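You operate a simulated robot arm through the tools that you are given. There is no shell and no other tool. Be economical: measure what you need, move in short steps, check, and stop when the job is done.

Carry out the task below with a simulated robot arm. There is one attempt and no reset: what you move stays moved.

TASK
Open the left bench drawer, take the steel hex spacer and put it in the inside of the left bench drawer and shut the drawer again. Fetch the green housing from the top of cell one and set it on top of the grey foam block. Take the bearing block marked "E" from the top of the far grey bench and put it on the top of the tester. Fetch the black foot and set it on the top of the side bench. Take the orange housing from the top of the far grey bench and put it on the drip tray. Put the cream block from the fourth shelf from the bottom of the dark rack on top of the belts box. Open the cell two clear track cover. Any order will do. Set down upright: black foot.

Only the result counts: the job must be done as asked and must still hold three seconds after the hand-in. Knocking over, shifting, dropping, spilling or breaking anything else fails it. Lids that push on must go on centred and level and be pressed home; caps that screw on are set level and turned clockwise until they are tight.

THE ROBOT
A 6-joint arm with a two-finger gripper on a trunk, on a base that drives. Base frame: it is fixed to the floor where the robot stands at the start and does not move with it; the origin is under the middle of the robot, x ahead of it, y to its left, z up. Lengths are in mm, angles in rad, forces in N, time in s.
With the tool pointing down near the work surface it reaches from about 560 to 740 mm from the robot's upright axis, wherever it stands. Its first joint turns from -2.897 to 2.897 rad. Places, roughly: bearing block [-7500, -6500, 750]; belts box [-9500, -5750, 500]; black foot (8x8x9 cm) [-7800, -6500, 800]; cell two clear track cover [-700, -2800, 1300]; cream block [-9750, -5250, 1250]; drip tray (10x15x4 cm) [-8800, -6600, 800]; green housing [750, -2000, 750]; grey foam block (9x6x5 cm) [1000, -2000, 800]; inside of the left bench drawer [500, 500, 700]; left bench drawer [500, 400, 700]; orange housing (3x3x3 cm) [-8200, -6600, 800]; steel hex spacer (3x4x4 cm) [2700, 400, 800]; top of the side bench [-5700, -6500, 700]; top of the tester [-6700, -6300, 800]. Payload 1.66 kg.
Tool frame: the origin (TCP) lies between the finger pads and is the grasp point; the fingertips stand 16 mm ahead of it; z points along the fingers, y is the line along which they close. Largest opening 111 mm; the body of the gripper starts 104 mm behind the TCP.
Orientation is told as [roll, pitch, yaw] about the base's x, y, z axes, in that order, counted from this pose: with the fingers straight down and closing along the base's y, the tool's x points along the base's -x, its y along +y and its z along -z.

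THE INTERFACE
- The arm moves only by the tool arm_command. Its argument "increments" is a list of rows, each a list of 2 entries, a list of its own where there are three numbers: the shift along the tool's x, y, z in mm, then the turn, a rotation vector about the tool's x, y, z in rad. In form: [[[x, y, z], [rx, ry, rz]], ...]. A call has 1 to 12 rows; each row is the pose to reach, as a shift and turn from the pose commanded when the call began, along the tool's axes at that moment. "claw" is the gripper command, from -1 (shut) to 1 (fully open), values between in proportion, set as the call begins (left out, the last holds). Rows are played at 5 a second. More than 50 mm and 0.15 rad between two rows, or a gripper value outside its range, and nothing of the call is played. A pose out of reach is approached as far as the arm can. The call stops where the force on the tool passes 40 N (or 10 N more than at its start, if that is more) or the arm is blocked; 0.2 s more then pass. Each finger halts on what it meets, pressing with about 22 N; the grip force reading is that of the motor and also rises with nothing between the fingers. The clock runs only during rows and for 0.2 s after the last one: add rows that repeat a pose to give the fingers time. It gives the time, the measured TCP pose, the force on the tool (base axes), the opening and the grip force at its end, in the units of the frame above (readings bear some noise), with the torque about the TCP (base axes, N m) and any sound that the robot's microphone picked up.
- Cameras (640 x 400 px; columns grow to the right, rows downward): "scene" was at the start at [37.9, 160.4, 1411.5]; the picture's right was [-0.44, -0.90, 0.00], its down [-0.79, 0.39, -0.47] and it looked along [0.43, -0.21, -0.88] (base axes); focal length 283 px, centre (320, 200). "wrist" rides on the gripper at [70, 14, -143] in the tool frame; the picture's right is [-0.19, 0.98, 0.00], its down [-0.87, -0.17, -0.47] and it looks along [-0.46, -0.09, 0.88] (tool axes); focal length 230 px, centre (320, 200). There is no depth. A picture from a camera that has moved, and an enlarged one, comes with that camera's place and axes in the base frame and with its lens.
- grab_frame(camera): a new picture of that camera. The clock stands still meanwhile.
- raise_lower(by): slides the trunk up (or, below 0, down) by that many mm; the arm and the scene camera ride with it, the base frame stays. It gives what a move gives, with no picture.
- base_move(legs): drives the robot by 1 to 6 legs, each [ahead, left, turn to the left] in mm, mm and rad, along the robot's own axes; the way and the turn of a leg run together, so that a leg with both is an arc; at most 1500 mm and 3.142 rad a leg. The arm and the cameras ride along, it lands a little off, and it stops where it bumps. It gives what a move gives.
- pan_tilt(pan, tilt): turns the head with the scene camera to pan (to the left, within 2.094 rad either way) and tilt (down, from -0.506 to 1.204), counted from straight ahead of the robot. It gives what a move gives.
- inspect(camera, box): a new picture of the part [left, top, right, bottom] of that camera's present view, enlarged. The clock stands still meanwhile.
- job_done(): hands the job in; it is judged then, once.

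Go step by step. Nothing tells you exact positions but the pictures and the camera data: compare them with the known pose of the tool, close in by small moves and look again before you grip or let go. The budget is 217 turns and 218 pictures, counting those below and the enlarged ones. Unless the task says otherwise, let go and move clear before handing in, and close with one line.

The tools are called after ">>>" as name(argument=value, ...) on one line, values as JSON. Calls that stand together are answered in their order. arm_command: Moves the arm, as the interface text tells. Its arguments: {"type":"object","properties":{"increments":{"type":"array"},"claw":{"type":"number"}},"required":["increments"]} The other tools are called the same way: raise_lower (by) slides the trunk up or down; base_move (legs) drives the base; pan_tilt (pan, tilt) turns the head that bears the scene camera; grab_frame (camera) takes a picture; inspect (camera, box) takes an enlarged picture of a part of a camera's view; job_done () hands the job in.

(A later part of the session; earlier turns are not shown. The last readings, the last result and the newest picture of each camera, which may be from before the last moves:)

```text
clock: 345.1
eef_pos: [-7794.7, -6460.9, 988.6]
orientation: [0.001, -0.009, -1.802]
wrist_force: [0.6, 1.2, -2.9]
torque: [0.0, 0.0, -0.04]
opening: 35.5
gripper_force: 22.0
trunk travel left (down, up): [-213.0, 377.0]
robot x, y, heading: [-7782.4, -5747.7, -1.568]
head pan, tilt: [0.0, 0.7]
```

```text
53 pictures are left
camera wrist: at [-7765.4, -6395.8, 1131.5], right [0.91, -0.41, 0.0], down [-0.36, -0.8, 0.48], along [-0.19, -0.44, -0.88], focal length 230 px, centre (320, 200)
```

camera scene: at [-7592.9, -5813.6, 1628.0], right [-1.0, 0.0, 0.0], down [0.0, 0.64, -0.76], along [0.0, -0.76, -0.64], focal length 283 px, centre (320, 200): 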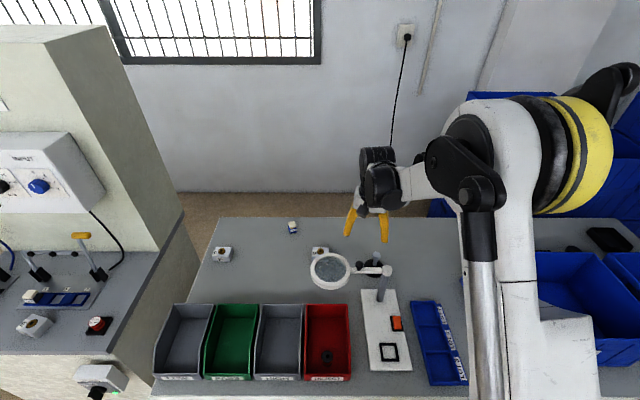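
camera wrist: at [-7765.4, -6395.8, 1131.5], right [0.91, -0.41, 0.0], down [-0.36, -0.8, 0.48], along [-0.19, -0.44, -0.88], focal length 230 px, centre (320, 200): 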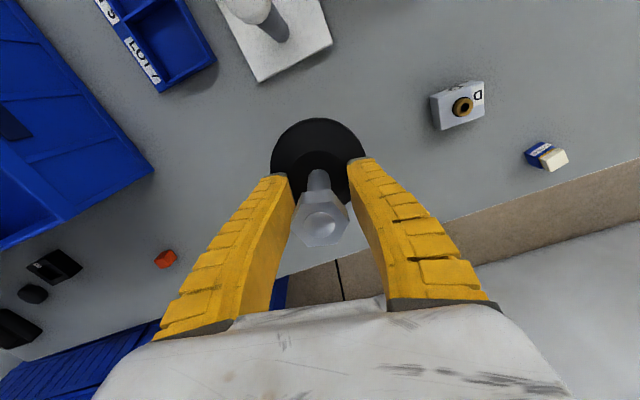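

Foot gripped upright. Drive to the side bench and look for a clear place.

>>> base_move(legs=[[-480, 0, 0], [0, 1000, 0], [0, 880, 0]])

>>> pan_tilt(pan=0.0, tilt=0.7)

>>> grab_frame(camera="scene")

```text
clock: 356.9
eef_pos: [-5913.4, -5958.0, 988.1]
orientation: [-0.002, -0.007, -1.784]
wrist_force: [0.2, 0.5, -3.3]
torque: [0.01, 0.01, 0.01]
opening: 18.6
gripper_force: 22.2
trunk travel left (down, up): [-213.0, 377.0]
robot x, y, heading: [-5914.8, -5243.7, -1.545]
head pan, tilt: [0.0, 0.7]
```

```text
clock: 357.5
eef_pos: [-5914.4, -5957.6, 988.3]
orientation: [-0.001, -0.005, -1.783]
wrist_force: [-0.3, 1.4, -2.2]
torque: [0.0, 0.03, -0.01]
opening: 18.6
gripper_force: 22.3
trunk travel left (down, up): [-213.0, 377.0]
robot x, y, heading: [-5918.1, -5244.5, -1.548]
head pan, tilt: [0.0, 0.7]
```

```text
52 pictures are left
camera scene: at [-5725.1, -5306.0, 1628.0], right [-1.0, -0.02, 0.0], down [-0.01, 0.64, -0.76], along [0.02, -0.76, -0.64], focal length 283 px, centre (320, 200)
```

scene: 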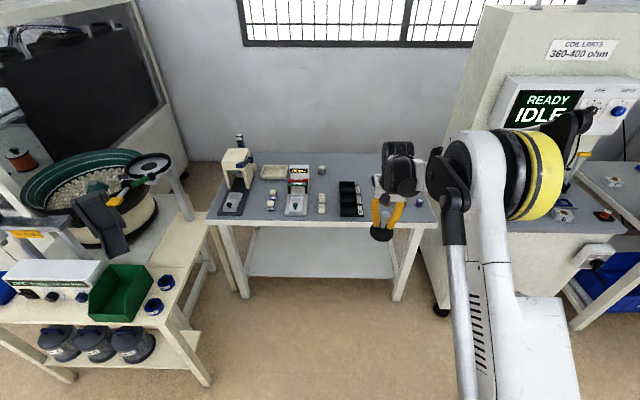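

>>> inspect(camera="scene", box=[200, 140, 450, 260])

>>> grab_frame(camera="wrist")

```text
2.56 times, centred on (325, 200) of scene
camera zoom: at [-5725.1, -5306.0, 1628.0], right [-1.0, -0.02, 0.0], down [-0.01, 0.64, -0.76], along [0.02, -0.76, -0.64], focal length 725 px, centre (307, 200)
```

zoom: 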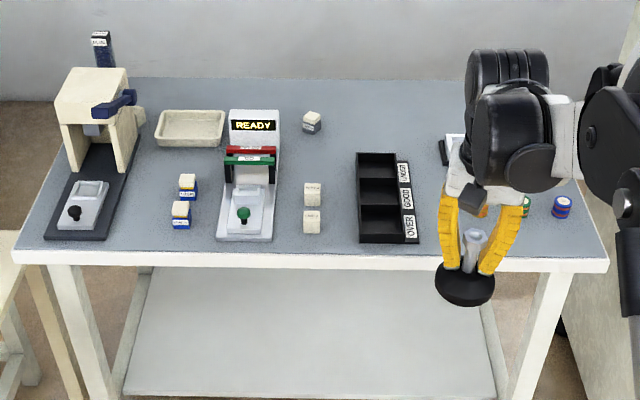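

```text
50 pictures are left
camera wrist: at [-5886.9, -5892.4, 1130.7], right [0.92, -0.39, 0.0], down [-0.35, -0.81, 0.48], along [-0.19, -0.44, -0.88], focal length 230 px, centre (320, 200)
```

wrist: 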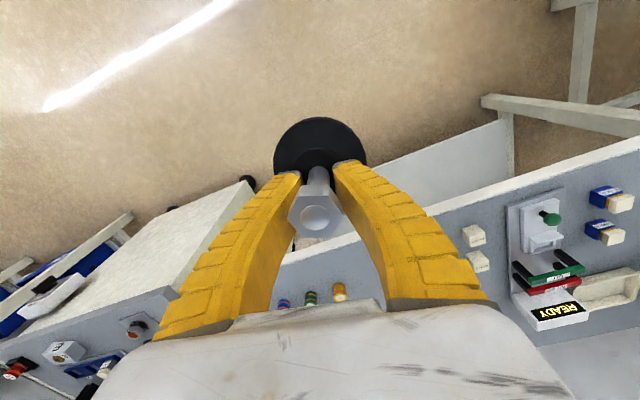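

Clear spot behind the black tray near [-5897, −6645]. Drive in.

>>> base_move(legs=[[500, 0, 0], [185, 0, 0]])

>>> pan_tilt(pan=-0.1, tilt=0.75)

>>> grab_frame(camera="scene")

>>> grab_frame(camera="wrist")

```text
clock: 361.6
eef_pos: [-5898.5, -6639.2, 987.6]
orientation: [0.001, -0.008, -1.781]
wrist_force: [0.5, 0.5, -1.8]
torque: [-0.02, -0.01, 0.02]
opening: 18.5
gripper_force: 21.5
trunk travel left (down, up): [-213.0, 377.0]
robot x, y, heading: [-5900.0, -5923.6, -1.547]
head pan, tilt: [0.0, 0.7]
```

```text
clock: 362.3
eef_pos: [-5898.4, -6637.6, 988.3]
orientation: [-0.001, -0.006, -1.782]
wrist_force: [0.2, -0.3, -1.4]
torque: [0.01, 0.02, 0.0]
opening: 18.6
gripper_force: 21.9
trunk travel left (down, up): [-213.0, 377.0]
robot x, y, heading: [-5900.1, -5928.0, -1.547]
head pan, tilt: [-0.099, 0.75]
```

```text
49 pictures are left
camera scene: at [-5717.9, -5984.4, 1623.8], right [-1.0, 0.08, 0.0], down [0.05, 0.68, -0.73], along [-0.06, -0.73, -0.68], focal length 283 px, centre (320, 200)
```

scene: 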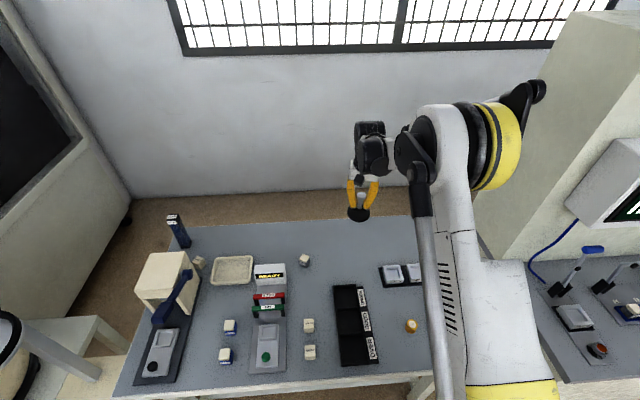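

```text
48 pictures are left
camera wrist: at [-5870.5, -6573.4, 1130.6], right [0.92, -0.39, 0.0], down [-0.34, -0.81, 0.48], along [-0.19, -0.44, -0.88], focal length 230 px, centre (320, 200)
```

wrist: 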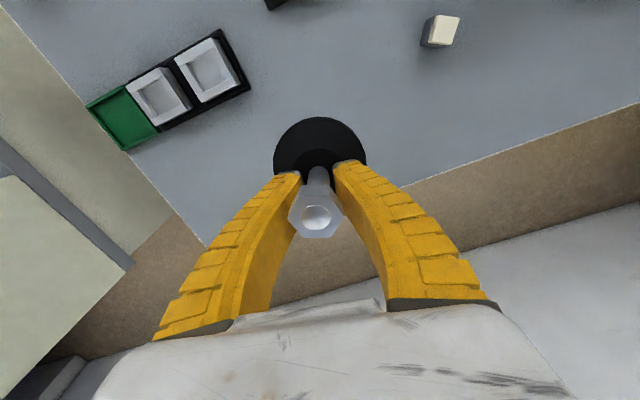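

>>> arm_command(increments=[[[0, 0, 45], [0, 0, 0]], [[0, 0, 90], [0, 0, 0]], [[0, 0, 130], [0, 0, 0]], [[0, 0, 134], [0, 0, 0]], [[0, 0, 138], [0, 0, 0]], [[0, 0, 142], [0, 0, 0]], [[0, 0, 146], [0, 0, 0]], [[0, 0, 150], [0, 0, 0]], [[0, 0, 154], [0, 0, 0]], [[0, 0, 158], [0, 0, 0]], [[0, 0, 162], [0, 0, 0]]])

>>> arm_command(increments=[[[0, 0, 3], [0, 0, 0]], [[0, 0, 6], [0, 0, 0]], [[0, 0, 9], [0, 0, 0]], [[0, 0, 12], [0, 0, 0]], [[0, 0, 15], [0, 0, 0]]])

>>> inspect(camera="scene", box=[310, 170, 420, 290])

```text
clock: 364.7
eef_pos: [-5898.0, -6640.0, 826.5]
orientation: [-0.002, -0.006, -1.781]
wrist_force: [0.7, 0.4, -1.3]
torque: [0.03, 0.0, 0.01]
opening: 18.4
gripper_force: 22.0
trunk travel left (down, up): [-213.0, 377.0]
robot x, y, heading: [-5897.9, -5922.6, -1.546]
head pan, tilt: [-0.099, 0.75]
```

```text
clock: 365.9
eef_pos: [-5899.0, -6639.6, 810.1]
orientation: [0.0, -0.008, -1.783]
wrist_force: [0.0, -0.1, -2.6]
torque: [-0.02, 0.04, 0.01]
opening: 18.7
gripper_force: 22.1
trunk travel left (down, up): [-213.0, 377.0]
robot x, y, heading: [-5901.2, -5925.8, -1.545]
head pan, tilt: [-0.099, 0.75]
```

```text
3.33 times, centred on (365, 230) of scene
camera zoom: at [-5717.9, -5984.4, 1623.8], right [-1.0, 0.08, 0.0], down [0.05, 0.68, -0.73], along [-0.06, -0.73, -0.68], focal length 944 px, centre (170, 100)
```

zoom: 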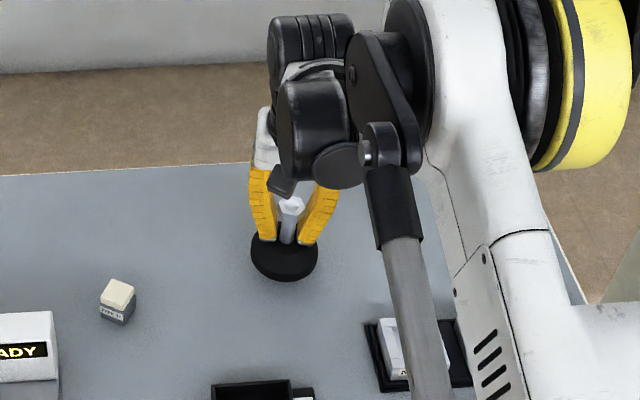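

Nearly down; continue until contact.

>>> arm_command(increments=[[[0, 0, 3], [0, 0, 0]], [[0, 0, 6], [0, 0, 0]], [[0, 0, 9], [0, 0, 0]], [[0, 0, 12], [0, 0, 0]], [[0, 0, 15], [0, 0, 0]], [[0, 0, 18], [0, 0, 0]], [[0, 0, 21], [0, 0, 0]], [[0, 0, 24], [0, 0, 0]], [[0, 0, 27], [0, 0, 0]], [[0, 0, 30], [0, 0, 0]]])

```text
clock: 368.1
eef_pos: [-5898.0, -6638.8, 781.9]
orientation: [0.0, -0.01, -1.781]
wrist_force: [2.8, -15.0, 20.2]
torque: [0.32, -0.19, -0.15]
opening: 29.0
gripper_force: 22.2
trunk travel left (down, up): [-213.0, 377.0]
robot x, y, heading: [-5900.3, -5925.3, -1.547]
head pan, tilt: [-0.099, 0.75]
```

>>> arm_command(increments=[[[0, 0, -3], [0, 0, 0]], [[0, 0, -3], [0, 0, 0]]])

>>> arm_command(increments=[[[0, 0, 0], [0, 0, 0]], [[0, 0, 0], [0, 0, 0]], [[0, 0, 0], [0, 0, 0]], [[0, 0, -30], [0, 0, 0]], [[0, 0, -75], [0, 0, 0]], [[0, 0, -120], [0, 0, 0]], [[0, 0, -165], [0, 0, 0]], [[0, 0, -210], [0, 0, 0]]], claw=0.4)

>>> inspect(camera="scene", box=[310, 170, 420, 290])

```text
clock: 368.7
eef_pos: [-5899.6, -6639.1, 784.2]
orientation: [0.0, -0.01, -1.782]
wrist_force: [4.8, -12.1, 14.9]
torque: [0.11, -0.1, -0.09]
opening: 26.1
gripper_force: 21.6
trunk travel left (down, up): [-213.0, 377.0]
robot x, y, heading: [-5902.6, -5922.4, -1.546]
head pan, tilt: [-0.099, 0.75]
```

```text
clock: 370.5
eef_pos: [-5897.2, -6636.7, 995.7]
orientation: [0.0, -0.008, -1.781]
wrist_force: [0.3, -0.3, 0.7]
torque: [-0.02, -0.03, -0.01]
opening: 78.8
gripper_force: 1.1
trunk travel left (down, up): [-213.0, 377.0]
robot x, y, heading: [-5899.9, -5922.3, -1.549]
head pan, tilt: [-0.099, 0.75]
```

```text
3.33 times, centred on (365, 230) of scene
camera zoom: at [-5718.0, -5983.5, 1623.9], right [-1.0, 0.08, 0.0], down [0.05, 0.68, -0.73], along [-0.06, -0.73, -0.68], focal length 944 px, centre (170, 100)
```

zoom: 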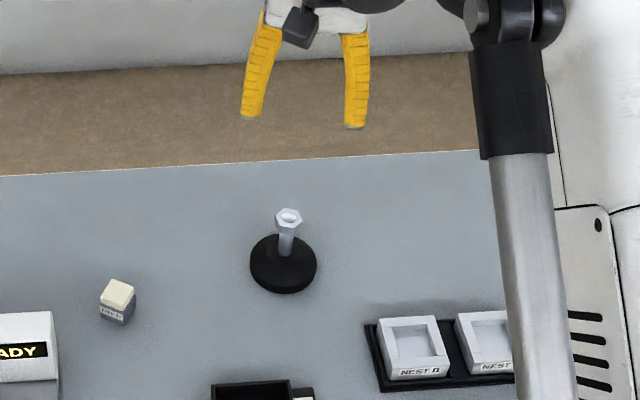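

Foot is upright on the side bench. Next the orange housing near [-8230, −6580]; drive there and look.

>>> base_move(legs=[[-600, 0, -0.02], [0, -1200, 0], [0, -1150, 0]])

>>> pan_tilt(pan=-0.15, tilt=0.6)

>>> grab_frame(camera="scene")

```text
clock: 385.0
eef_pos: [-8265.5, -6083.4, 995.7]
orientation: [0.0, -0.009, -1.786]
wrist_force: [0.1, -0.8, -0.4]
torque: [0.02, 0.03, 0.02]
opening: 79.5
gripper_force: 1.2
trunk travel left (down, up): [-213.0, 377.0]
robot x, y, heading: [-8269.1, -5374.3, -1.545]
head pan, tilt: [-0.099, 0.75]
```

```text
clock: 385.7
eef_pos: [-8265.7, -6082.3, 994.7]
orientation: [0.0, -0.009, -1.783]
wrist_force: [0.3, 0.0, -0.6]
torque: [0.0, 0.0, -0.01]
opening: 78.9
gripper_force: 0.5
trunk travel left (down, up): [-213.0, 377.0]
robot x, y, heading: [-8266.6, -5366.6, -1.548]
head pan, tilt: [-0.15, 0.6]
```

```text
45 pictures are left
camera scene: at [-8089.5, -5434.9, 1636.6], right [-0.99, 0.13, 0.0], down [0.07, 0.56, -0.82], along [-0.11, -0.82, -0.57], focal length 283 px, centre (320, 200)
```

scene: 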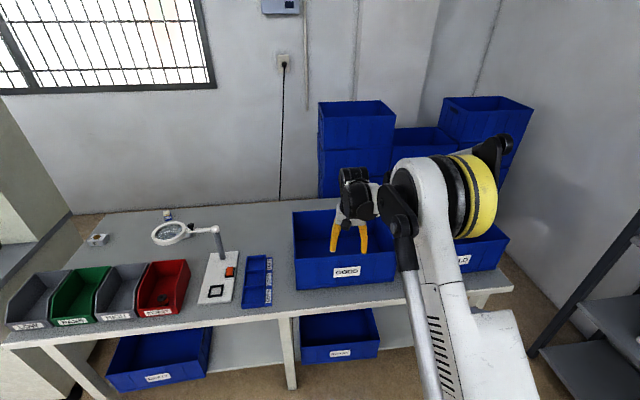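

>>> base_move(legs=[[410, 25, 0]])

>>> grab_frame(camera="wrist")

```text
clock: 388.2
eef_pos: [-8236.7, -6488.9, 994.7]
orientation: [0.0, -0.006, -1.789]
wrist_force: [-0.6, -0.6, -1.2]
torque: [0.05, -0.05, 0.01]
opening: 79.1
gripper_force: 0.4
trunk travel left (down, up): [-213.0, 377.0]
robot x, y, heading: [-8236.3, -5773.7, -1.558]
head pan, tilt: [-0.15, 0.6]
```

```text
44 pictures are left
camera wrist: at [-8208.2, -6424.2, 1137.4], right [0.92, -0.4, 0.0], down [-0.35, -0.81, 0.48], along [-0.19, -0.44, -0.88], focal length 230 px, centre (320, 200)
```

wrist: 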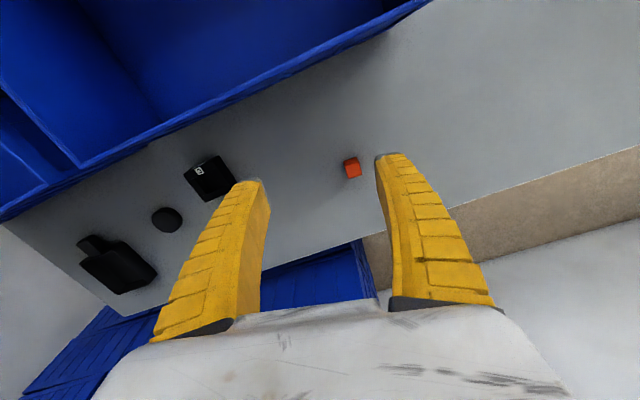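

>>> base_move(legs=[[95, 0, 0]])

>>> arm_command(increments=[[[19, 22, 0], [0, 0, 0]], [[19, 22, 40], [0, 0, 0]], [[19, 22, 80], [0, 0, 0]], [[19, 22, 120], [0, 0, 0]], [[19, 22, 140], [0, 0, 0]], [[19, 22, 140], [0, 0, 0]]])

>>> inspect(camera="wrist", box=[220, 90, 420, 230])

```text
clock: 389.4
eef_pos: [-8235.3, -6584.5, 994.3]
orientation: [0.0, -0.006, -1.789]
wrist_force: [0.0, -0.2, 0.4]
torque: [0.08, 0.02, 0.0]
opening: 79.0
gripper_force: 0.6
trunk travel left (down, up): [-213.0, 377.0]
robot x, y, heading: [-8232.5, -5871.5, -1.556]
head pan, tilt: [-0.15, 0.6]
```

```text
clock: 390.8
eef_pos: [-8210.2, -6571.0, 852.7]
orientation: [0.001, -0.01, -1.788]
wrist_force: [-0.8, 0.5, -0.4]
torque: [0.01, -0.04, -0.02]
opening: 78.9
gripper_force: 0.9
trunk travel left (down, up): [-213.0, 377.0]
robot x, y, heading: [-8234.6, -5870.6, -1.548]
head pan, tilt: [-0.15, 0.6]
```

```text
2.86 times, centred on (320, 160) of wrist
camera zoom: at [-8181.7, -6505.8, 995.1], right [0.92, -0.4, 0.0], down [-0.35, -0.81, 0.48], along [-0.19, -0.44, -0.88], focal length 657 px, centre (320, 314)
```

zoom: 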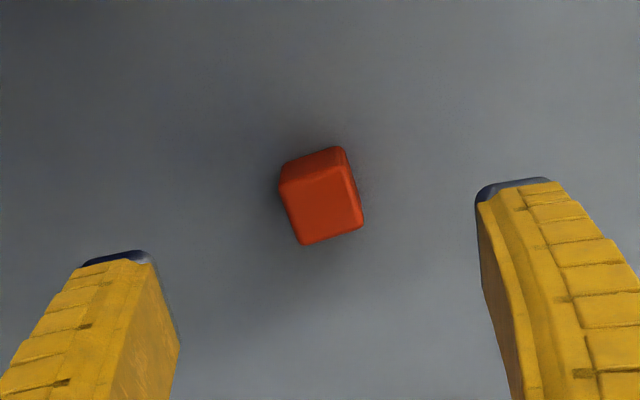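

>>> arm_command(increments=[[[-14, -1, 20], [0, 0, -0.14]], [[-14, -1, 50], [0, 0, -0.14]], [[-14, -1, 80], [0, 0, -0.14]], [[-14, -1, 80], [0, 0, -0.14]]])

>>> inspect(camera="wrist", box=[220, 110, 420, 250])

```text
clock: 391.8
eef_pos: [-8213.9, -6587.8, 774.3]
orientation: [-0.002, -0.008, -1.648]
wrist_force: [0.8, -0.3, 0.3]
torque: [0.03, -0.03, -0.02]
opening: 79.0
gripper_force: 0.5
trunk travel left (down, up): [-213.0, 377.0]
robot x, y, heading: [-8232.4, -5871.3, -1.555]
head pan, tilt: [-0.15, 0.6]
```

```text
2.86 times, centred on (320, 180) of wrist
camera zoom: at [-8195.8, -6518.9, 916.6], right [0.96, -0.27, 0.0], down [-0.23, -0.85, 0.48], along [-0.13, -0.46, -0.88], focal length 657 px, centre (320, 257)
```

zoom: 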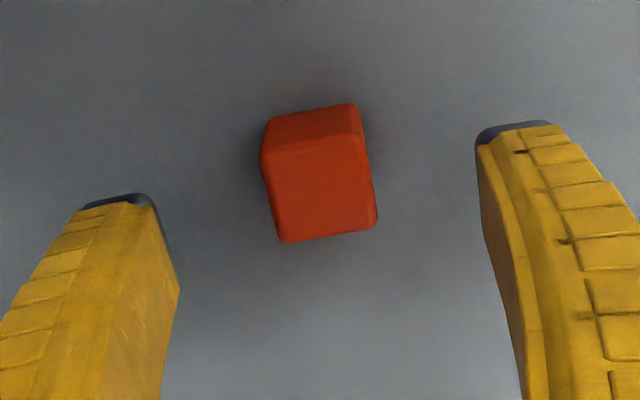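

>>> arm_command(increments=[[[6, 2, 0], [0, 0, 0]], [[11, 2, 3], [0, 0, 0]], [[11, 2, 6], [0, 0, 0]], [[11, 2, 6], [0, 0, 0]]])

>>> arm_command(increments=[[[0, 0, 0], [0, 0, 0]], [[0, 0, 0], [0, 0, 0]], [[0, 0, 0], [0, 0, 0]], [[0, 0, -30], [0, 0, 0]], [[0, 0, -75], [0, 0, 0]], [[0, 0, -120], [0, 0, 0]], [[0, 0, -165], [0, 0, 0]], [[0, 0, -210], [0, 0, 0]]], claw=-1)

>>> pan_tilt(pan=-0.7, tilt=0.6)

>>> grab_frame(camera="scene")

```text
clock: 392.8
eef_pos: [-8211.3, -6576.3, 767.8]
orientation: [-0.002, -0.01, -1.65]
wrist_force: [-0.8, -0.1, 0.4]
torque: [-0.02, -0.01, 0.02]
opening: 79.3
gripper_force: 1.2
trunk travel left (down, up): [-213.0, 377.0]
robot x, y, heading: [-8235.3, -5868.3, -1.554]
head pan, tilt: [-0.15, 0.6]
```

```text
clock: 394.6
eef_pos: [-8211.7, -6571.4, 981.4]
orientation: [-0.003, -0.01, -1.65]
wrist_force: [0.5, 0.2, -0.2]
torque: [0.0, 0.01, -0.03]
opening: 20.4
gripper_force: 22.0
trunk travel left (down, up): [-213.0, 377.0]
robot x, y, heading: [-8231.5, -5871.4, -1.558]
head pan, tilt: [-0.15, 0.6]
```

```text
clock: 395.5
eef_pos: [-8212.6, -6571.7, 979.9]
orientation: [-0.002, -0.009, -1.65]
wrist_force: [0.6, 0.3, 0.6]
torque: [0.0, 0.0, -0.03]
opening: 20.7
gripper_force: 21.9
trunk travel left (down, up): [-213.0, 377.0]
robot x, y, heading: [-8234.7, -5873.1, -1.553]
head pan, tilt: [-0.7, 0.6]
```

```text
41 pictures are left
camera scene: at [-8100.0, -5917.3, 1636.7], right [-0.78, 0.63, 0.0], down [0.36, 0.44, -0.83], along [-0.52, -0.64, -0.56], focal length 283 px, centre (320, 200)
```

scene: 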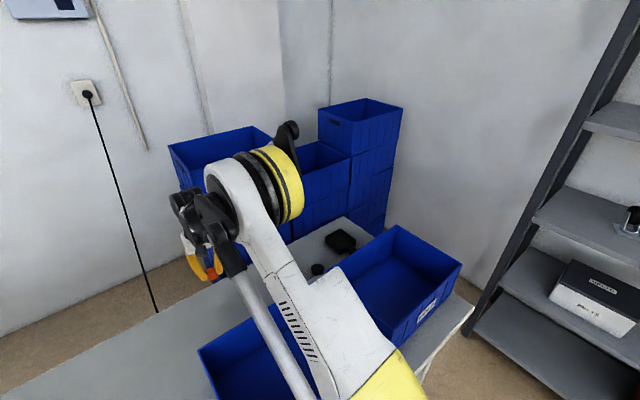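

Orange housing gripped. The black drip tray is near [-8745, −6580]; move sideways to it.

>>> base_move(legs=[[-30, -525, 0]])

>>> grab_frame(camera="wrist")

```text
clock: 398.6
eef_pos: [-8732.9, -6551.5, 980.1]
orientation: [0.001, -0.009, -1.647]
wrist_force: [0.5, 0.2, -0.4]
torque: [-0.01, 0.0, 0.05]
opening: 20.5
gripper_force: 21.9
trunk travel left (down, up): [-213.0, 377.0]
robot x, y, heading: [-8753.6, -5849.7, -1.553]
head pan, tilt: [-0.7, 0.6]
```

```text
40 pictures are left
camera wrist: at [-8713.7, -6482.9, 1122.3], right [0.96, -0.26, 0.0], down [-0.23, -0.85, 0.48], along [-0.13, -0.46, -0.88], focal length 230 px, centre (320, 200)
```

wrist: 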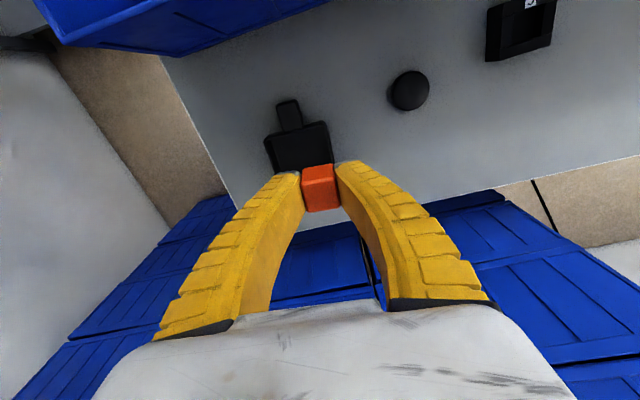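

>>> inspect(camera="wrist", box=[240, 80, 360, 180])

>>> inspect(camera="scene", box=[80, 180, 240, 300])

```text
4.00 times, centred on (300, 130) of wrist
camera zoom: at [-8713.7, -6482.9, 1122.3], right [0.96, -0.26, 0.0], down [-0.23, -0.85, 0.48], along [-0.13, -0.46, -0.88], focal length 920 px, centre (400, 480)
```

zoom: 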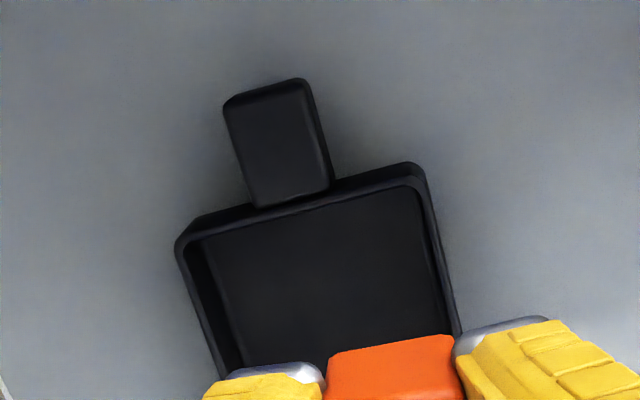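

```text
3.33 times, centred on (160, 240) of scene
camera zoom: at [-8622.1, -5896.0, 1636.7], right [-0.78, 0.63, 0.0], down [0.36, 0.44, -0.82], along [-0.52, -0.64, -0.57], focal length 944 px, centre (853, 67)
```

zoom: 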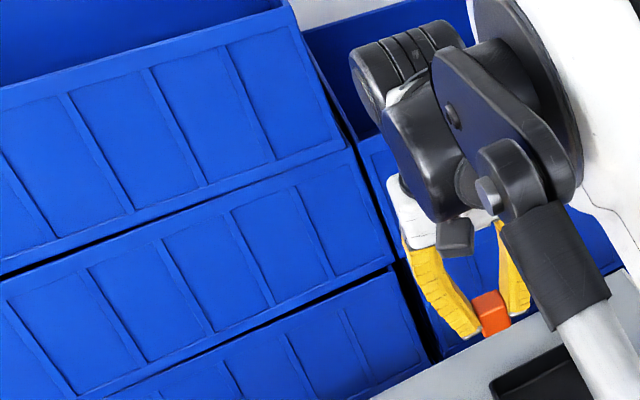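

Drip tray with handle identified. Nudge forward, align, and go above the tray's centre.

>>> base_move(legs=[[25, 0, 0]])

>>> arm_command(increments=[[[-9, -20, 0], [0, 0, -0.07]], [[-18, -40, 0], [0, 0, -0.14]], [[-18, -40, 40], [0, 0, -0.14]], [[-18, -40, 80], [0, 0, -0.14]], [[-18, -40, 120], [0, 0, -0.14]], [[-18, -40, 120], [0, 0, -0.14]]])

>>> inspect(camera="wrist", box=[220, 80, 420, 240])

```text
clock: 399.4
eef_pos: [-8731.9, -6577.7, 979.7]
orientation: [-0.001, -0.007, -1.644]
wrist_force: [-0.5, -0.4, -1.0]
torque: [0.06, -0.02, 0.0]
opening: 20.6
gripper_force: 22.5
trunk travel left (down, up): [-213.0, 377.0]
robot x, y, heading: [-8754.2, -5874.5, -1.547]
head pan, tilt: [-0.7, 0.6]
```

```text
clock: 400.8
eef_pos: [-8771.3, -6593.8, 858.4]
orientation: [-0.002, -0.008, -1.506]
wrist_force: [0.4, 0.1, 0.5]
torque: [0.03, -0.01, 0.01]
opening: 20.8
gripper_force: 21.9
trunk travel left (down, up): [-213.0, 377.0]
robot x, y, heading: [-8747.6, -5870.3, -1.545]
head pan, tilt: [-0.7, 0.6]
```

```text
2.50 times, centred on (320, 160) of wrist
camera zoom: at [-8763.4, -6523.1, 1000.3], right [0.99, -0.13, 0.0], down [-0.11, -0.87, 0.48], along [-0.06, -0.48, -0.88], focal length 575 px, centre (320, 300)
```

zoom: 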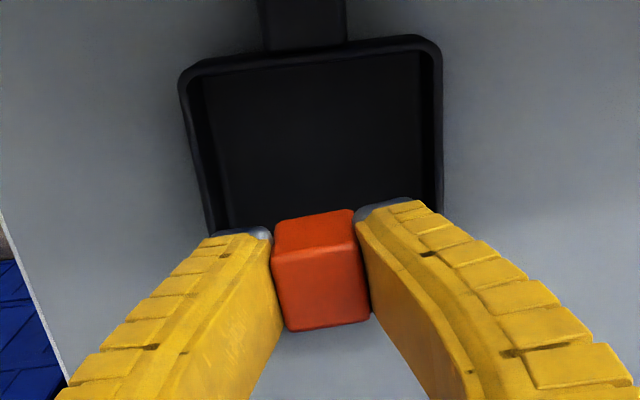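

>>> arm_command(increments=[[[12, 2, 0], [0, 0, 0]], [[12, 2, 30], [0, 0, 0]], [[12, 2, 60], [0, 0, 0]], [[12, 2, 66], [0, 0, 0]], [[12, 2, 70], [0, 0, 0]], [[12, 2, 74], [0, 0, 0]], [[12, 2, 78], [0, 0, 0]]])

>>> grab_frame(camera="wrist")

```text
clock: 402.4
eef_pos: [-8772.3, -6579.8, 781.2]
orientation: [-0.002, -0.009, -1.505]
wrist_force: [-0.7, -0.4, -0.1]
torque: [-0.01, 0.03, -0.02]
opening: 20.8
gripper_force: 22.1
trunk travel left (down, up): [-213.0, 377.0]
robot x, y, heading: [-8757.6, -5870.9, -1.553]
head pan, tilt: [-0.7, 0.6]
```

```text
36 pictures are left
camera wrist: at [-8762.9, -6509.8, 924.3], right [0.99, -0.13, 0.0], down [-0.11, -0.87, 0.48], along [-0.06, -0.48, -0.88], focal length 230 px, centre (320, 200)
```

wrist: 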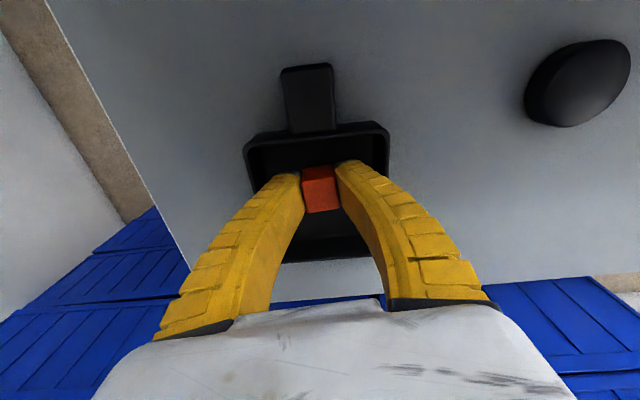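

>>> arm_command(increments=[[[0, 0, 2], [0, 0, 0]], [[0, 0, 4], [0, 0, 0]], [[0, 0, 6], [0, 0, 0]], [[0, 0, 8], [0, 0, 0]], [[0, 0, 10], [0, 0, 0]], [[0, 0, 12], [0, 0, 0]]])

>>> arm_command(increments=[[[0, 0, -2], [0, 0, 0]], [[0, 0, -2], [0, 0, 0]], [[0, 0, -2], [0, 0, 0]], [[0, 0, -35], [0, 0, 0]], [[0, 0, -80], [0, 0, 0]], [[0, 0, -120], [0, 0, 0]], [[0, 0, -160], [0, 0, 0]]], claw=-0.1)

>>> grab_frame(camera="wrist")

```text
clock: 403.8
eef_pos: [-8771.3, -6579.5, 770.2]
orientation: [0.0, -0.008, -1.505]
wrist_force: [-0.9, -3.1, 11.5]
torque: [-0.09, -0.03, 0.01]
opening: 24.9
gripper_force: 21.9
trunk travel left (down, up): [-213.0, 377.0]
robot x, y, heading: [-8758.4, -5873.3, -1.555]
head pan, tilt: [-0.7, 0.6]
```

```text
clock: 405.4
eef_pos: [-8770.8, -6578.9, 928.7]
orientation: [-0.002, -0.009, -1.507]
wrist_force: [-0.1, 0.0, -0.1]
torque: [0.0, 0.01, -0.01]
opening: 52.0
gripper_force: 1.3
trunk travel left (down, up): [-213.0, 377.0]
robot x, y, heading: [-8754.5, -5878.1, -1.555]
head pan, tilt: [-0.7, 0.6]
```

```text
35 pictures are left
camera wrist: at [-8762.1, -6509.3, 1072.1], right [0.99, -0.13, 0.0], down [-0.11, -0.87, 0.48], along [-0.06, -0.48, -0.88], focal length 230 px, centre (320, 200)
```

wrist: 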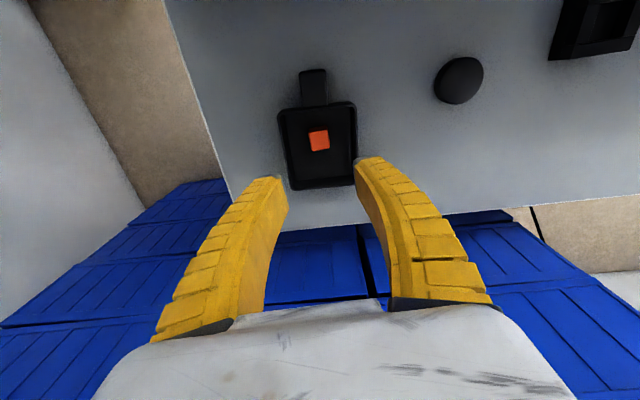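

Orange housing is in the drip tray. Last: the cream block on the dark rack. Back off and turn to face it.

>>> base_move(legs=[[-500, 0, 0], [0, 350, 0], [0, 0, -1.57]])

>>> pan_tilt(pan=0.0, tilt=0.3)

>>> grab_frame(camera="scene")

```text
clock: 414.1
eef_pos: [-9118.8, -5331.9, 929.2]
orientation: [-0.002, -0.008, -3.111]
wrist_force: [0.8, 0.2, 0.2]
torque: [0.01, 0.03, 0.01]
opening: 52.3
gripper_force: 2.1
trunk travel left (down, up): [-213.0, 377.0]
robot x, y, heading: [-8409.4, -5375.2, 3.126]
head pan, tilt: [-0.7, 0.6]
```

```text
clock: 415.1
eef_pos: [-9119.4, -5331.8, 928.0]
orientation: [0.0, -0.008, -3.11]
wrist_force: [0.3, 0.1, 0.0]
torque: [0.01, 0.04, 0.0]
opening: 52.2
gripper_force: 1.4
trunk travel left (down, up): [-213.0, 377.0]
robot x, y, heading: [-8412.8, -5372.1, 3.132]
head pan, tilt: [0.0, 0.3]
```

```text
34 pictures are left
camera scene: at [-8490.2, -5562.0, 1664.1], right [0.02, 1.0, 0.0], down [0.3, 0.0, -0.96], along [-0.96, 0.01, -0.3], focal length 283 px, centre (320, 200)
```

scene: 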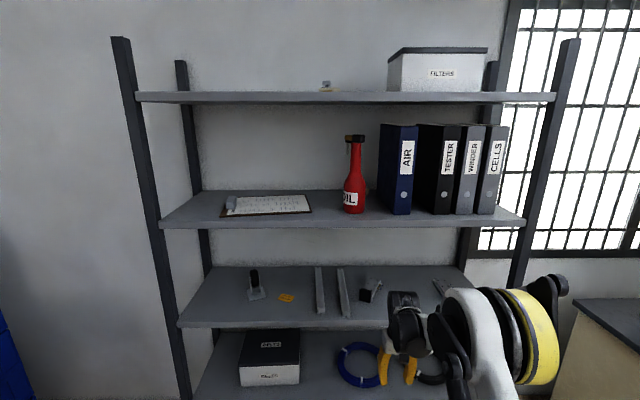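

>>> inspect(camera="scene", box=[200, 130, 420, 240])

>>> inspect(camera="scene", box=[190, 250, 400, 400])

```text
2.91 times, centred on (310, 185) of scene
camera zoom: at [-8490.2, -5562.0, 1664.1], right [0.02, 1.0, 0.0], down [0.3, 0.0, -0.96], along [-0.96, 0.01, -0.3], focal length 824 px, centre (349, 244)
```

zoom: 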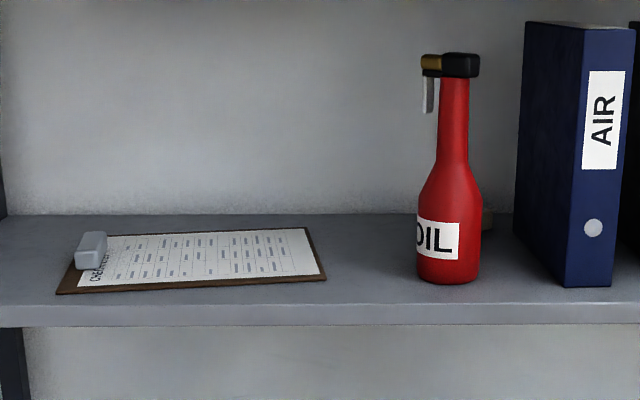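

```text
2.67 times, centred on (295, 325) of scene
camera zoom: at [-8490.2, -5562.0, 1664.1], right [0.02, 1.0, 0.0], down [0.3, 0.0, -0.96], along [-0.96, 0.01, -0.3], focal length 756 px, centre (387, -133)
```

zoom: 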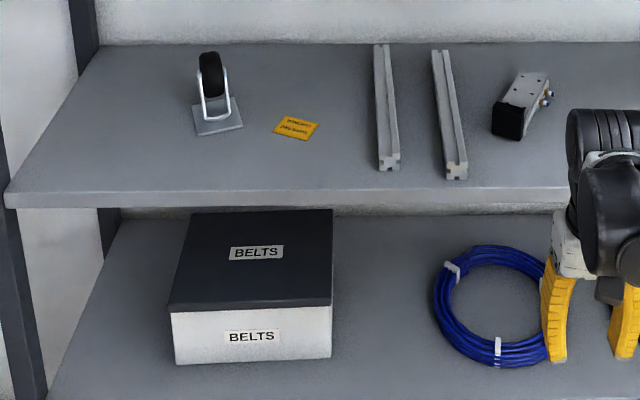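

The cream block hides behind the OIL bottle on the binder shelf (4th). I need a better view: move so the camera looks straight into the gap between bottle and AIR binder.

>>> base_move(legs=[[0, -240, 0.01], [220, 0, 0]])

>>> inspect(camera="scene", box=[220, 100, 440, 260])

```text
clock: 418.2
eef_pos: [-9337.3, -5101.0, 928.3]
orientation: [-0.001, -0.006, -3.099]
wrist_force: [0.2, -0.3, 0.3]
torque: [0.0, -0.02, -0.03]
opening: 52.2
gripper_force: 1.4
trunk travel left (down, up): [-213.0, 377.0]
robot x, y, heading: [-8630.8, -5134.3, 3.139]
head pan, tilt: [0.0, 0.3]
```

```text
2.50 times, centred on (330, 180) of scene
camera zoom: at [-8706.4, -5323.9, 1664.1], right [0.0, 1.0, 0.0], down [0.3, 0.0, -0.95], along [-0.95, 0.0, -0.3], focal length 708 px, centre (295, 250)
```

zoom: 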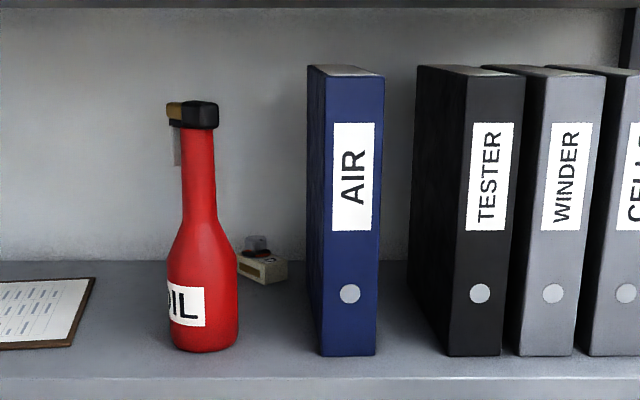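

Measured: bottle ≈(-9575, −5443, r45), AIR binder left face y≈−5297 (x −9528…−9720), cream block ≈(-9815, −5376) behind. I'll approach from the left side behind the bottle with the tool pointing +y. First reorient in free space.

>>> base_move(legs=[[-230, 0, 0]])

>>> arm_command(increments=[[[0, 0, 0], [0, 0, -0.14]], [[0, 0, 0], [0, 0, -0.28]], [[0, 0, 0], [0, 0, -0.42]], [[0, 0, 0], [0, 0, -0.56]], [[0, 0, 0], [0, 0, -0.7]], [[0, 0, 0], [0, 0, -0.84]], [[0, 0, 0], [0, 0, -0.98]], [[0, 0, 0], [0, 0, -1.12]], [[0, 0, 0], [0, 0, -1.26]], [[0, 0, 0], [0, 0, -1.4]], [[0, 0, 0], [0, 0, -1.53]]], claw=1)

>>> arm_command(increments=[[[0, 0, -20], [0, 0.14, 0]], [[0, 0, -40], [0, 0.28, 0]], [[0, 0, -60], [0, 0.42, 0]], [[0, 0, -80], [0, 0.56, 0]], [[0, 0, -80], [0, 0.7, 0]], [[0, 0, -80], [0, 0.84, 0]], [[0, 0, -80], [0, 0.98, 0]], [[0, 0, -80], [0, 1.12, 0]], [[0, 0, -80], [0, 1.26, 0]], [[0, 0, -80], [0, 1.31, 0]]])

>>> grab_frame(camera="scene")

```text
clock: 420.0
eef_pos: [-9100.6, -5100.8, 929.2]
orientation: [0.0, -0.009, -3.102]
wrist_force: [-0.3, 0.0, 0.6]
torque: [0.01, 0.03, -0.03]
opening: 52.2
gripper_force: 1.3
trunk travel left (down, up): [-213.0, 377.0]
robot x, y, heading: [-8395.6, -5135.1, 3.136]
head pan, tilt: [0.0, 0.3]
```

```text
clock: 422.4
eef_pos: [-9099.1, -5101.3, 928.4]
orientation: [-0.01, 0.001, -1.569]
wrist_force: [-0.3, -0.5, 0.0]
torque: [-0.02, -0.04, -0.03]
opening: 110.8
gripper_force: 0.0
trunk travel left (down, up): [-213.0, 377.0]
robot x, y, heading: [-8396.2, -5134.6, 3.138]
head pan, tilt: [0.0, 0.3]
```

```text
clock: 424.6
eef_pos: [-9099.8, -5101.4, 1008.4]
orientation: [-0.03, 1.313, -1.599]
wrist_force: [-0.4, 0.7, -0.2]
torque: [0.0, 0.02, -0.01]
opening: 111.0
gripper_force: 0.0
trunk travel left (down, up): [-213.0, 377.0]
robot x, y, heading: [-8395.1, -5133.8, 3.142]
head pan, tilt: [0.0, 0.3]
```

```text
30 pictures are left
camera scene: at [-8469.5, -5325.1, 1664.2], right [0.01, 1.0, 0.0], down [0.3, 0.0, -0.96], along [-0.96, 0.0, -0.3], focal length 283 px, centre (320, 200)
```

scene: 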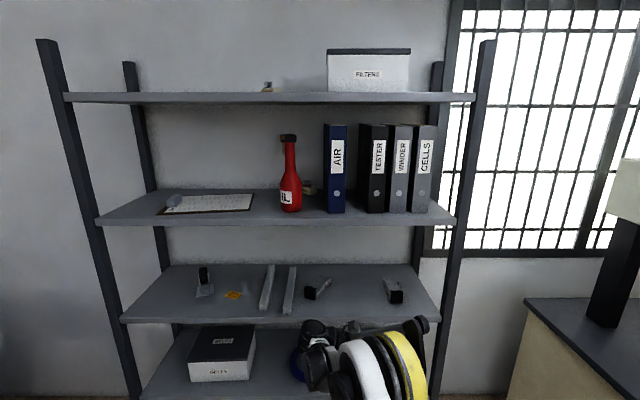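

>>> raise_lower(by=305)

>>> base_move(legs=[[0, 440, 0]])

>>> pan_tilt(pan=0.1, tilt=0.65)

>>> grab_frame(camera="scene")

>>> grab_frame(camera="wrist")

```text
clock: 427.6
eef_pos: [-9098.1, -5102.2, 1313.0]
orientation: [-0.032, 1.313, -1.6]
wrist_force: [-0.6, 0.3, -0.6]
torque: [0.0, -0.01, -0.01]
opening: 110.9
gripper_force: 0.1
trunk travel left (down, up): [-518.0, 72.0]
robot x, y, heading: [-8393.4, -5129.1, 3.134]
head pan, tilt: [0.0, 0.3]
```

```text
clock: 430.3
eef_pos: [-9102.5, -5549.3, 1313.8]
orientation: [-0.031, 1.313, -1.604]
wrist_force: [-0.6, -0.3, 0.5]
torque: [0.03, -0.01, -0.03]
opening: 110.7
gripper_force: 0.1
trunk travel left (down, up): [-518.0, 72.0]
robot x, y, heading: [-8401.7, -5583.6, 3.133]
head pan, tilt: [0.0, 0.3]
```

```text
clock: 431.2
eef_pos: [-9102.3, -5550.2, 1314.2]
orientation: [-0.031, 1.312, -1.604]
wrist_force: [-0.8, 0.4, 0.6]
torque: [0.01, 0.01, -0.01]
opening: 110.7
gripper_force: 0.1
trunk travel left (down, up): [-518.0, 72.0]
robot x, y, heading: [-8399.8, -5584.6, 3.134]
head pan, tilt: [0.099, 0.649]
```

```text
29 pictures are left
camera scene: at [-8466.1, -5782.7, 1937.5], right [-0.09, 1.0, 0.0], down [0.6, 0.05, -0.8], along [-0.79, -0.07, -0.6], focal length 283 px, centre (320, 200)
```

scene: 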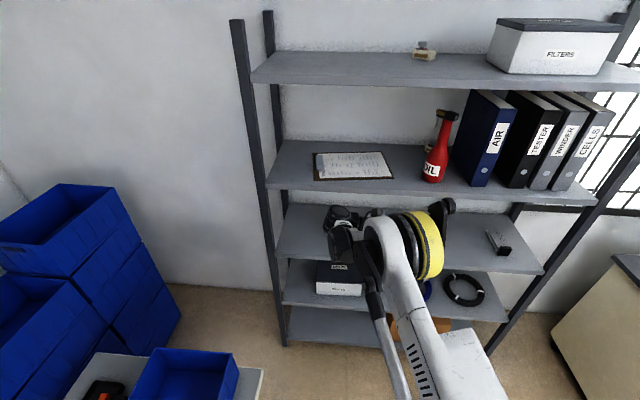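

```text
28 pictures are left
camera wrist: at [-9088.9, -5670.2, 1418.0], right [0.98, -0.05, -0.19], down [-0.18, -0.68, -0.71], along [-0.09, 0.73, -0.67], focal length 230 px, centre (320, 200)
```

wrist: 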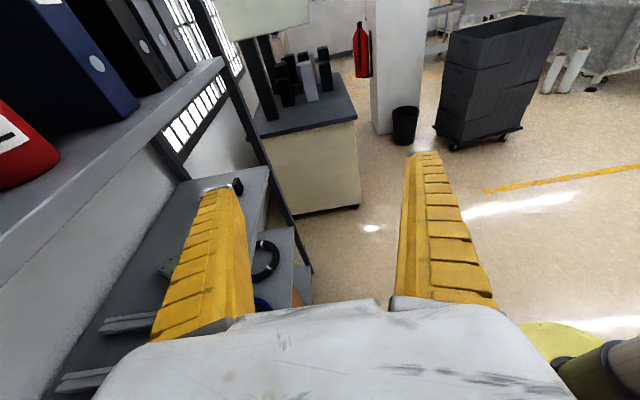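

The hand points +y below the arm. Raise the trunk and lower the hand correspondingly (more clearance over the shelf edge), then advance to the rack front and check.

>>> raise_lower(by=70)

>>> arm_command(increments=[[[-24, 0, 6], [0, 0, 0]], [[-48, 0, 12], [0, 0, 0]], [[-68, 0, 18], [0, 0, 0]], [[-68, 0, 18], [0, 0, 0]]], claw=0.7)

>>> base_move(legs=[[330, 0, 0]])

>>> pan_tilt(pan=0.0, tilt=0.85)

>>> grab_frame(camera="scene")

>>> grab_frame(camera="wrist")

```text
clock: 432.2
eef_pos: [-9102.4, -5549.7, 1383.4]
orientation: [-0.03, 1.313, -1.604]
wrist_force: [0.2, -0.1, -0.3]
torque: [0.05, 0.04, -0.04]
opening: 110.6
gripper_force: 0.0
trunk travel left (down, up): [-588.0, 2.0]
robot x, y, heading: [-8398.0, -5584.1, 3.131]
head pan, tilt: [0.099, 0.649]
```

```text
clock: 433.2
eef_pos: [-9101.6, -5547.9, 1313.3]
orientation: [-0.033, 1.313, -1.606]
wrist_force: [0.3, -0.3, 0.7]
torque: [0.0, -0.02, 0.02]
opening: 95.3
gripper_force: 0.7
trunk travel left (down, up): [-588.0, 2.0]
robot x, y, heading: [-8398.0, -5588.2, 3.136]
head pan, tilt: [0.099, 0.649]
```

```text
clock: 434.9
eef_pos: [-9305.9, -5549.8, 1315.3]
orientation: [-0.032, 1.311, -1.616]
wrist_force: [19.3, -0.6, 1.5]
torque: [0.1, -0.06, 0.07]
opening: 81.6
gripper_force: 0.1
trunk travel left (down, up): [-588.0, 2.0]
robot x, y, heading: [-8610.3, -5583.1, 3.131]
head pan, tilt: [0.099, 0.649]
stopped in leg 1: the force on the tool passed its limit at 61 N (the readings are from after the stop); the commanded pose is now the measured one
```

```text
clock: 435.6
eef_pos: [-9306.9, -5549.0, 1316.5]
orientation: [-0.033, 1.312, -1.618]
wrist_force: [22.6, 0.1, 3.2]
torque: [0.0, -0.06, 0.0]
opening: 79.5
gripper_force: 0.0
trunk travel left (down, up): [-588.0, 2.0]
robot x, y, heading: [-8610.7, -5582.6, 3.134]
head pan, tilt: [0.0, 0.85]
```

```text
27 pictures are left
camera scene: at [-8663.9, -5772.5, 1991.0], right [0.01, 1.0, 0.0], down [0.75, -0.01, -0.66], along [-0.66, 0.01, -0.75], focal length 283 px, centre (320, 200)
```

scene: 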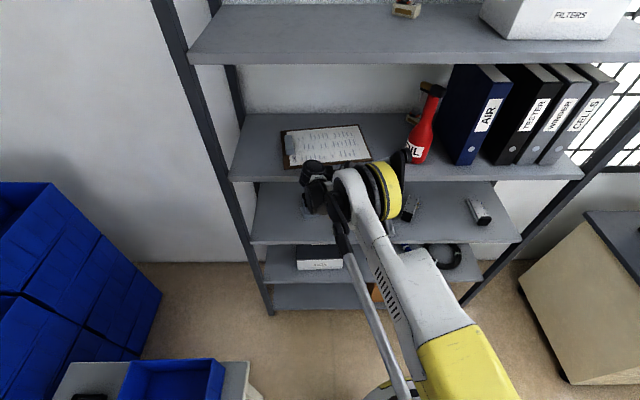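

```text
26 pictures are left
camera wrist: at [-9294.0, -5671.0, 1420.0], right [0.98, -0.06, -0.19], down [-0.18, -0.68, -0.72], along [-0.09, 0.74, -0.67], focal length 230 px, centre (320, 200)
```

wrist: 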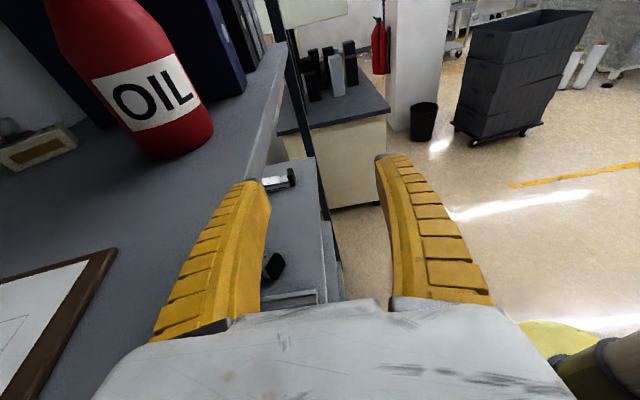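

The shelf is higher/closer than assumed (z≈1312, front x≈−9370); block is at ≈(-9705, −5372). Back off, raise the hand 50 mm, and go in again.

>>> base_move(legs=[[-60, 0, 0]])

>>> arm_command(increments=[[[28, 0, -8], [0, 0, 0]], [[54, 0, -14], [0, 0, 0]], [[54, 0, -14], [0, 0, 0]]], claw=0.5)

>>> base_move(legs=[[190, 0, 0]])

>>> grab_frame(camera="wrist")

>>> grab_frame(camera="scene")

```text
clock: 436.6
eef_pos: [-9250.4, -5549.6, 1313.7]
orientation: [-0.03, 1.312, -1.609]
wrist_force: [-0.2, -0.4, 0.3]
torque: [0.0, 0.01, 0.07]
opening: 95.2
gripper_force: 1.0
trunk travel left (down, up): [-588.0, 2.0]
robot x, y, heading: [-8551.6, -5584.4, 3.136]
head pan, tilt: [0.0, 0.85]
```

```text
clock: 437.4
eef_pos: [-9253.1, -5550.2, 1369.7]
orientation: [-0.023, 1.312, -1.603]
wrist_force: [-0.4, 0.1, -1.0]
torque: [0.03, -0.01, -0.04]
opening: 84.7
gripper_force: 0.9
trunk travel left (down, up): [-588.0, 2.0]
robot x, y, heading: [-8551.7, -5579.3, 3.133]
head pan, tilt: [0.0, 0.85]
```

```text
clock: 438.6
eef_pos: [-9366.9, -5547.0, 1372.7]
orientation: [-0.038, 1.31, -1.62]
wrist_force: [0.2, 0.7, 0.3]
torque: [-0.02, -0.01, 0.01]
opening: 84.8
gripper_force: 1.1
trunk travel left (down, up): [-588.0, 2.0]
robot x, y, heading: [-8669.0, -5582.6, 3.133]
head pan, tilt: [0.0, 0.85]
stopped in leg 1: the robot was blocked; the commanded pose is now the measured one
```

```text
25 pictures are left
camera wrist: at [-9352.9, -5668.9, 1477.0], right [0.98, -0.06, -0.19], down [-0.18, -0.68, -0.71], along [-0.09, 0.73, -0.67], focal length 230 px, centre (320, 200)
```

wrist: 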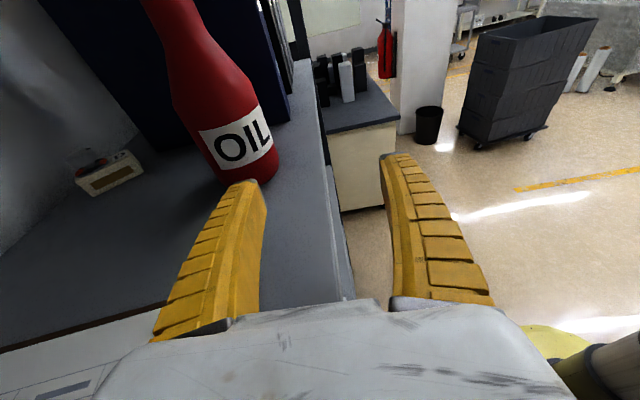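

```text
24 pictures are left
camera scene: at [-8723.3, -5770.6, 1995.0], right [0.0, 1.0, 0.0], down [0.72, 0.0, -0.7], along [-0.7, 0.0, -0.72], focal length 283 px, centre (320, 200)
```

scene: 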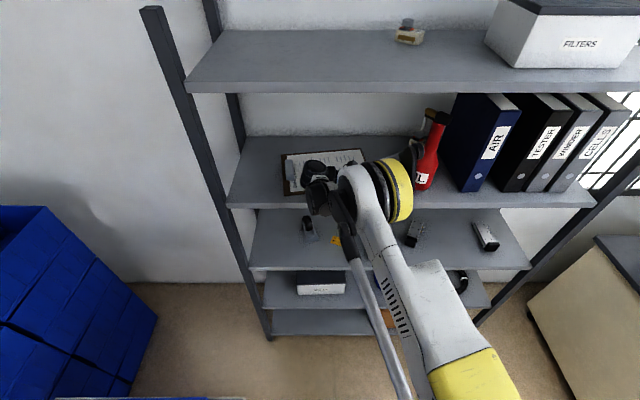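

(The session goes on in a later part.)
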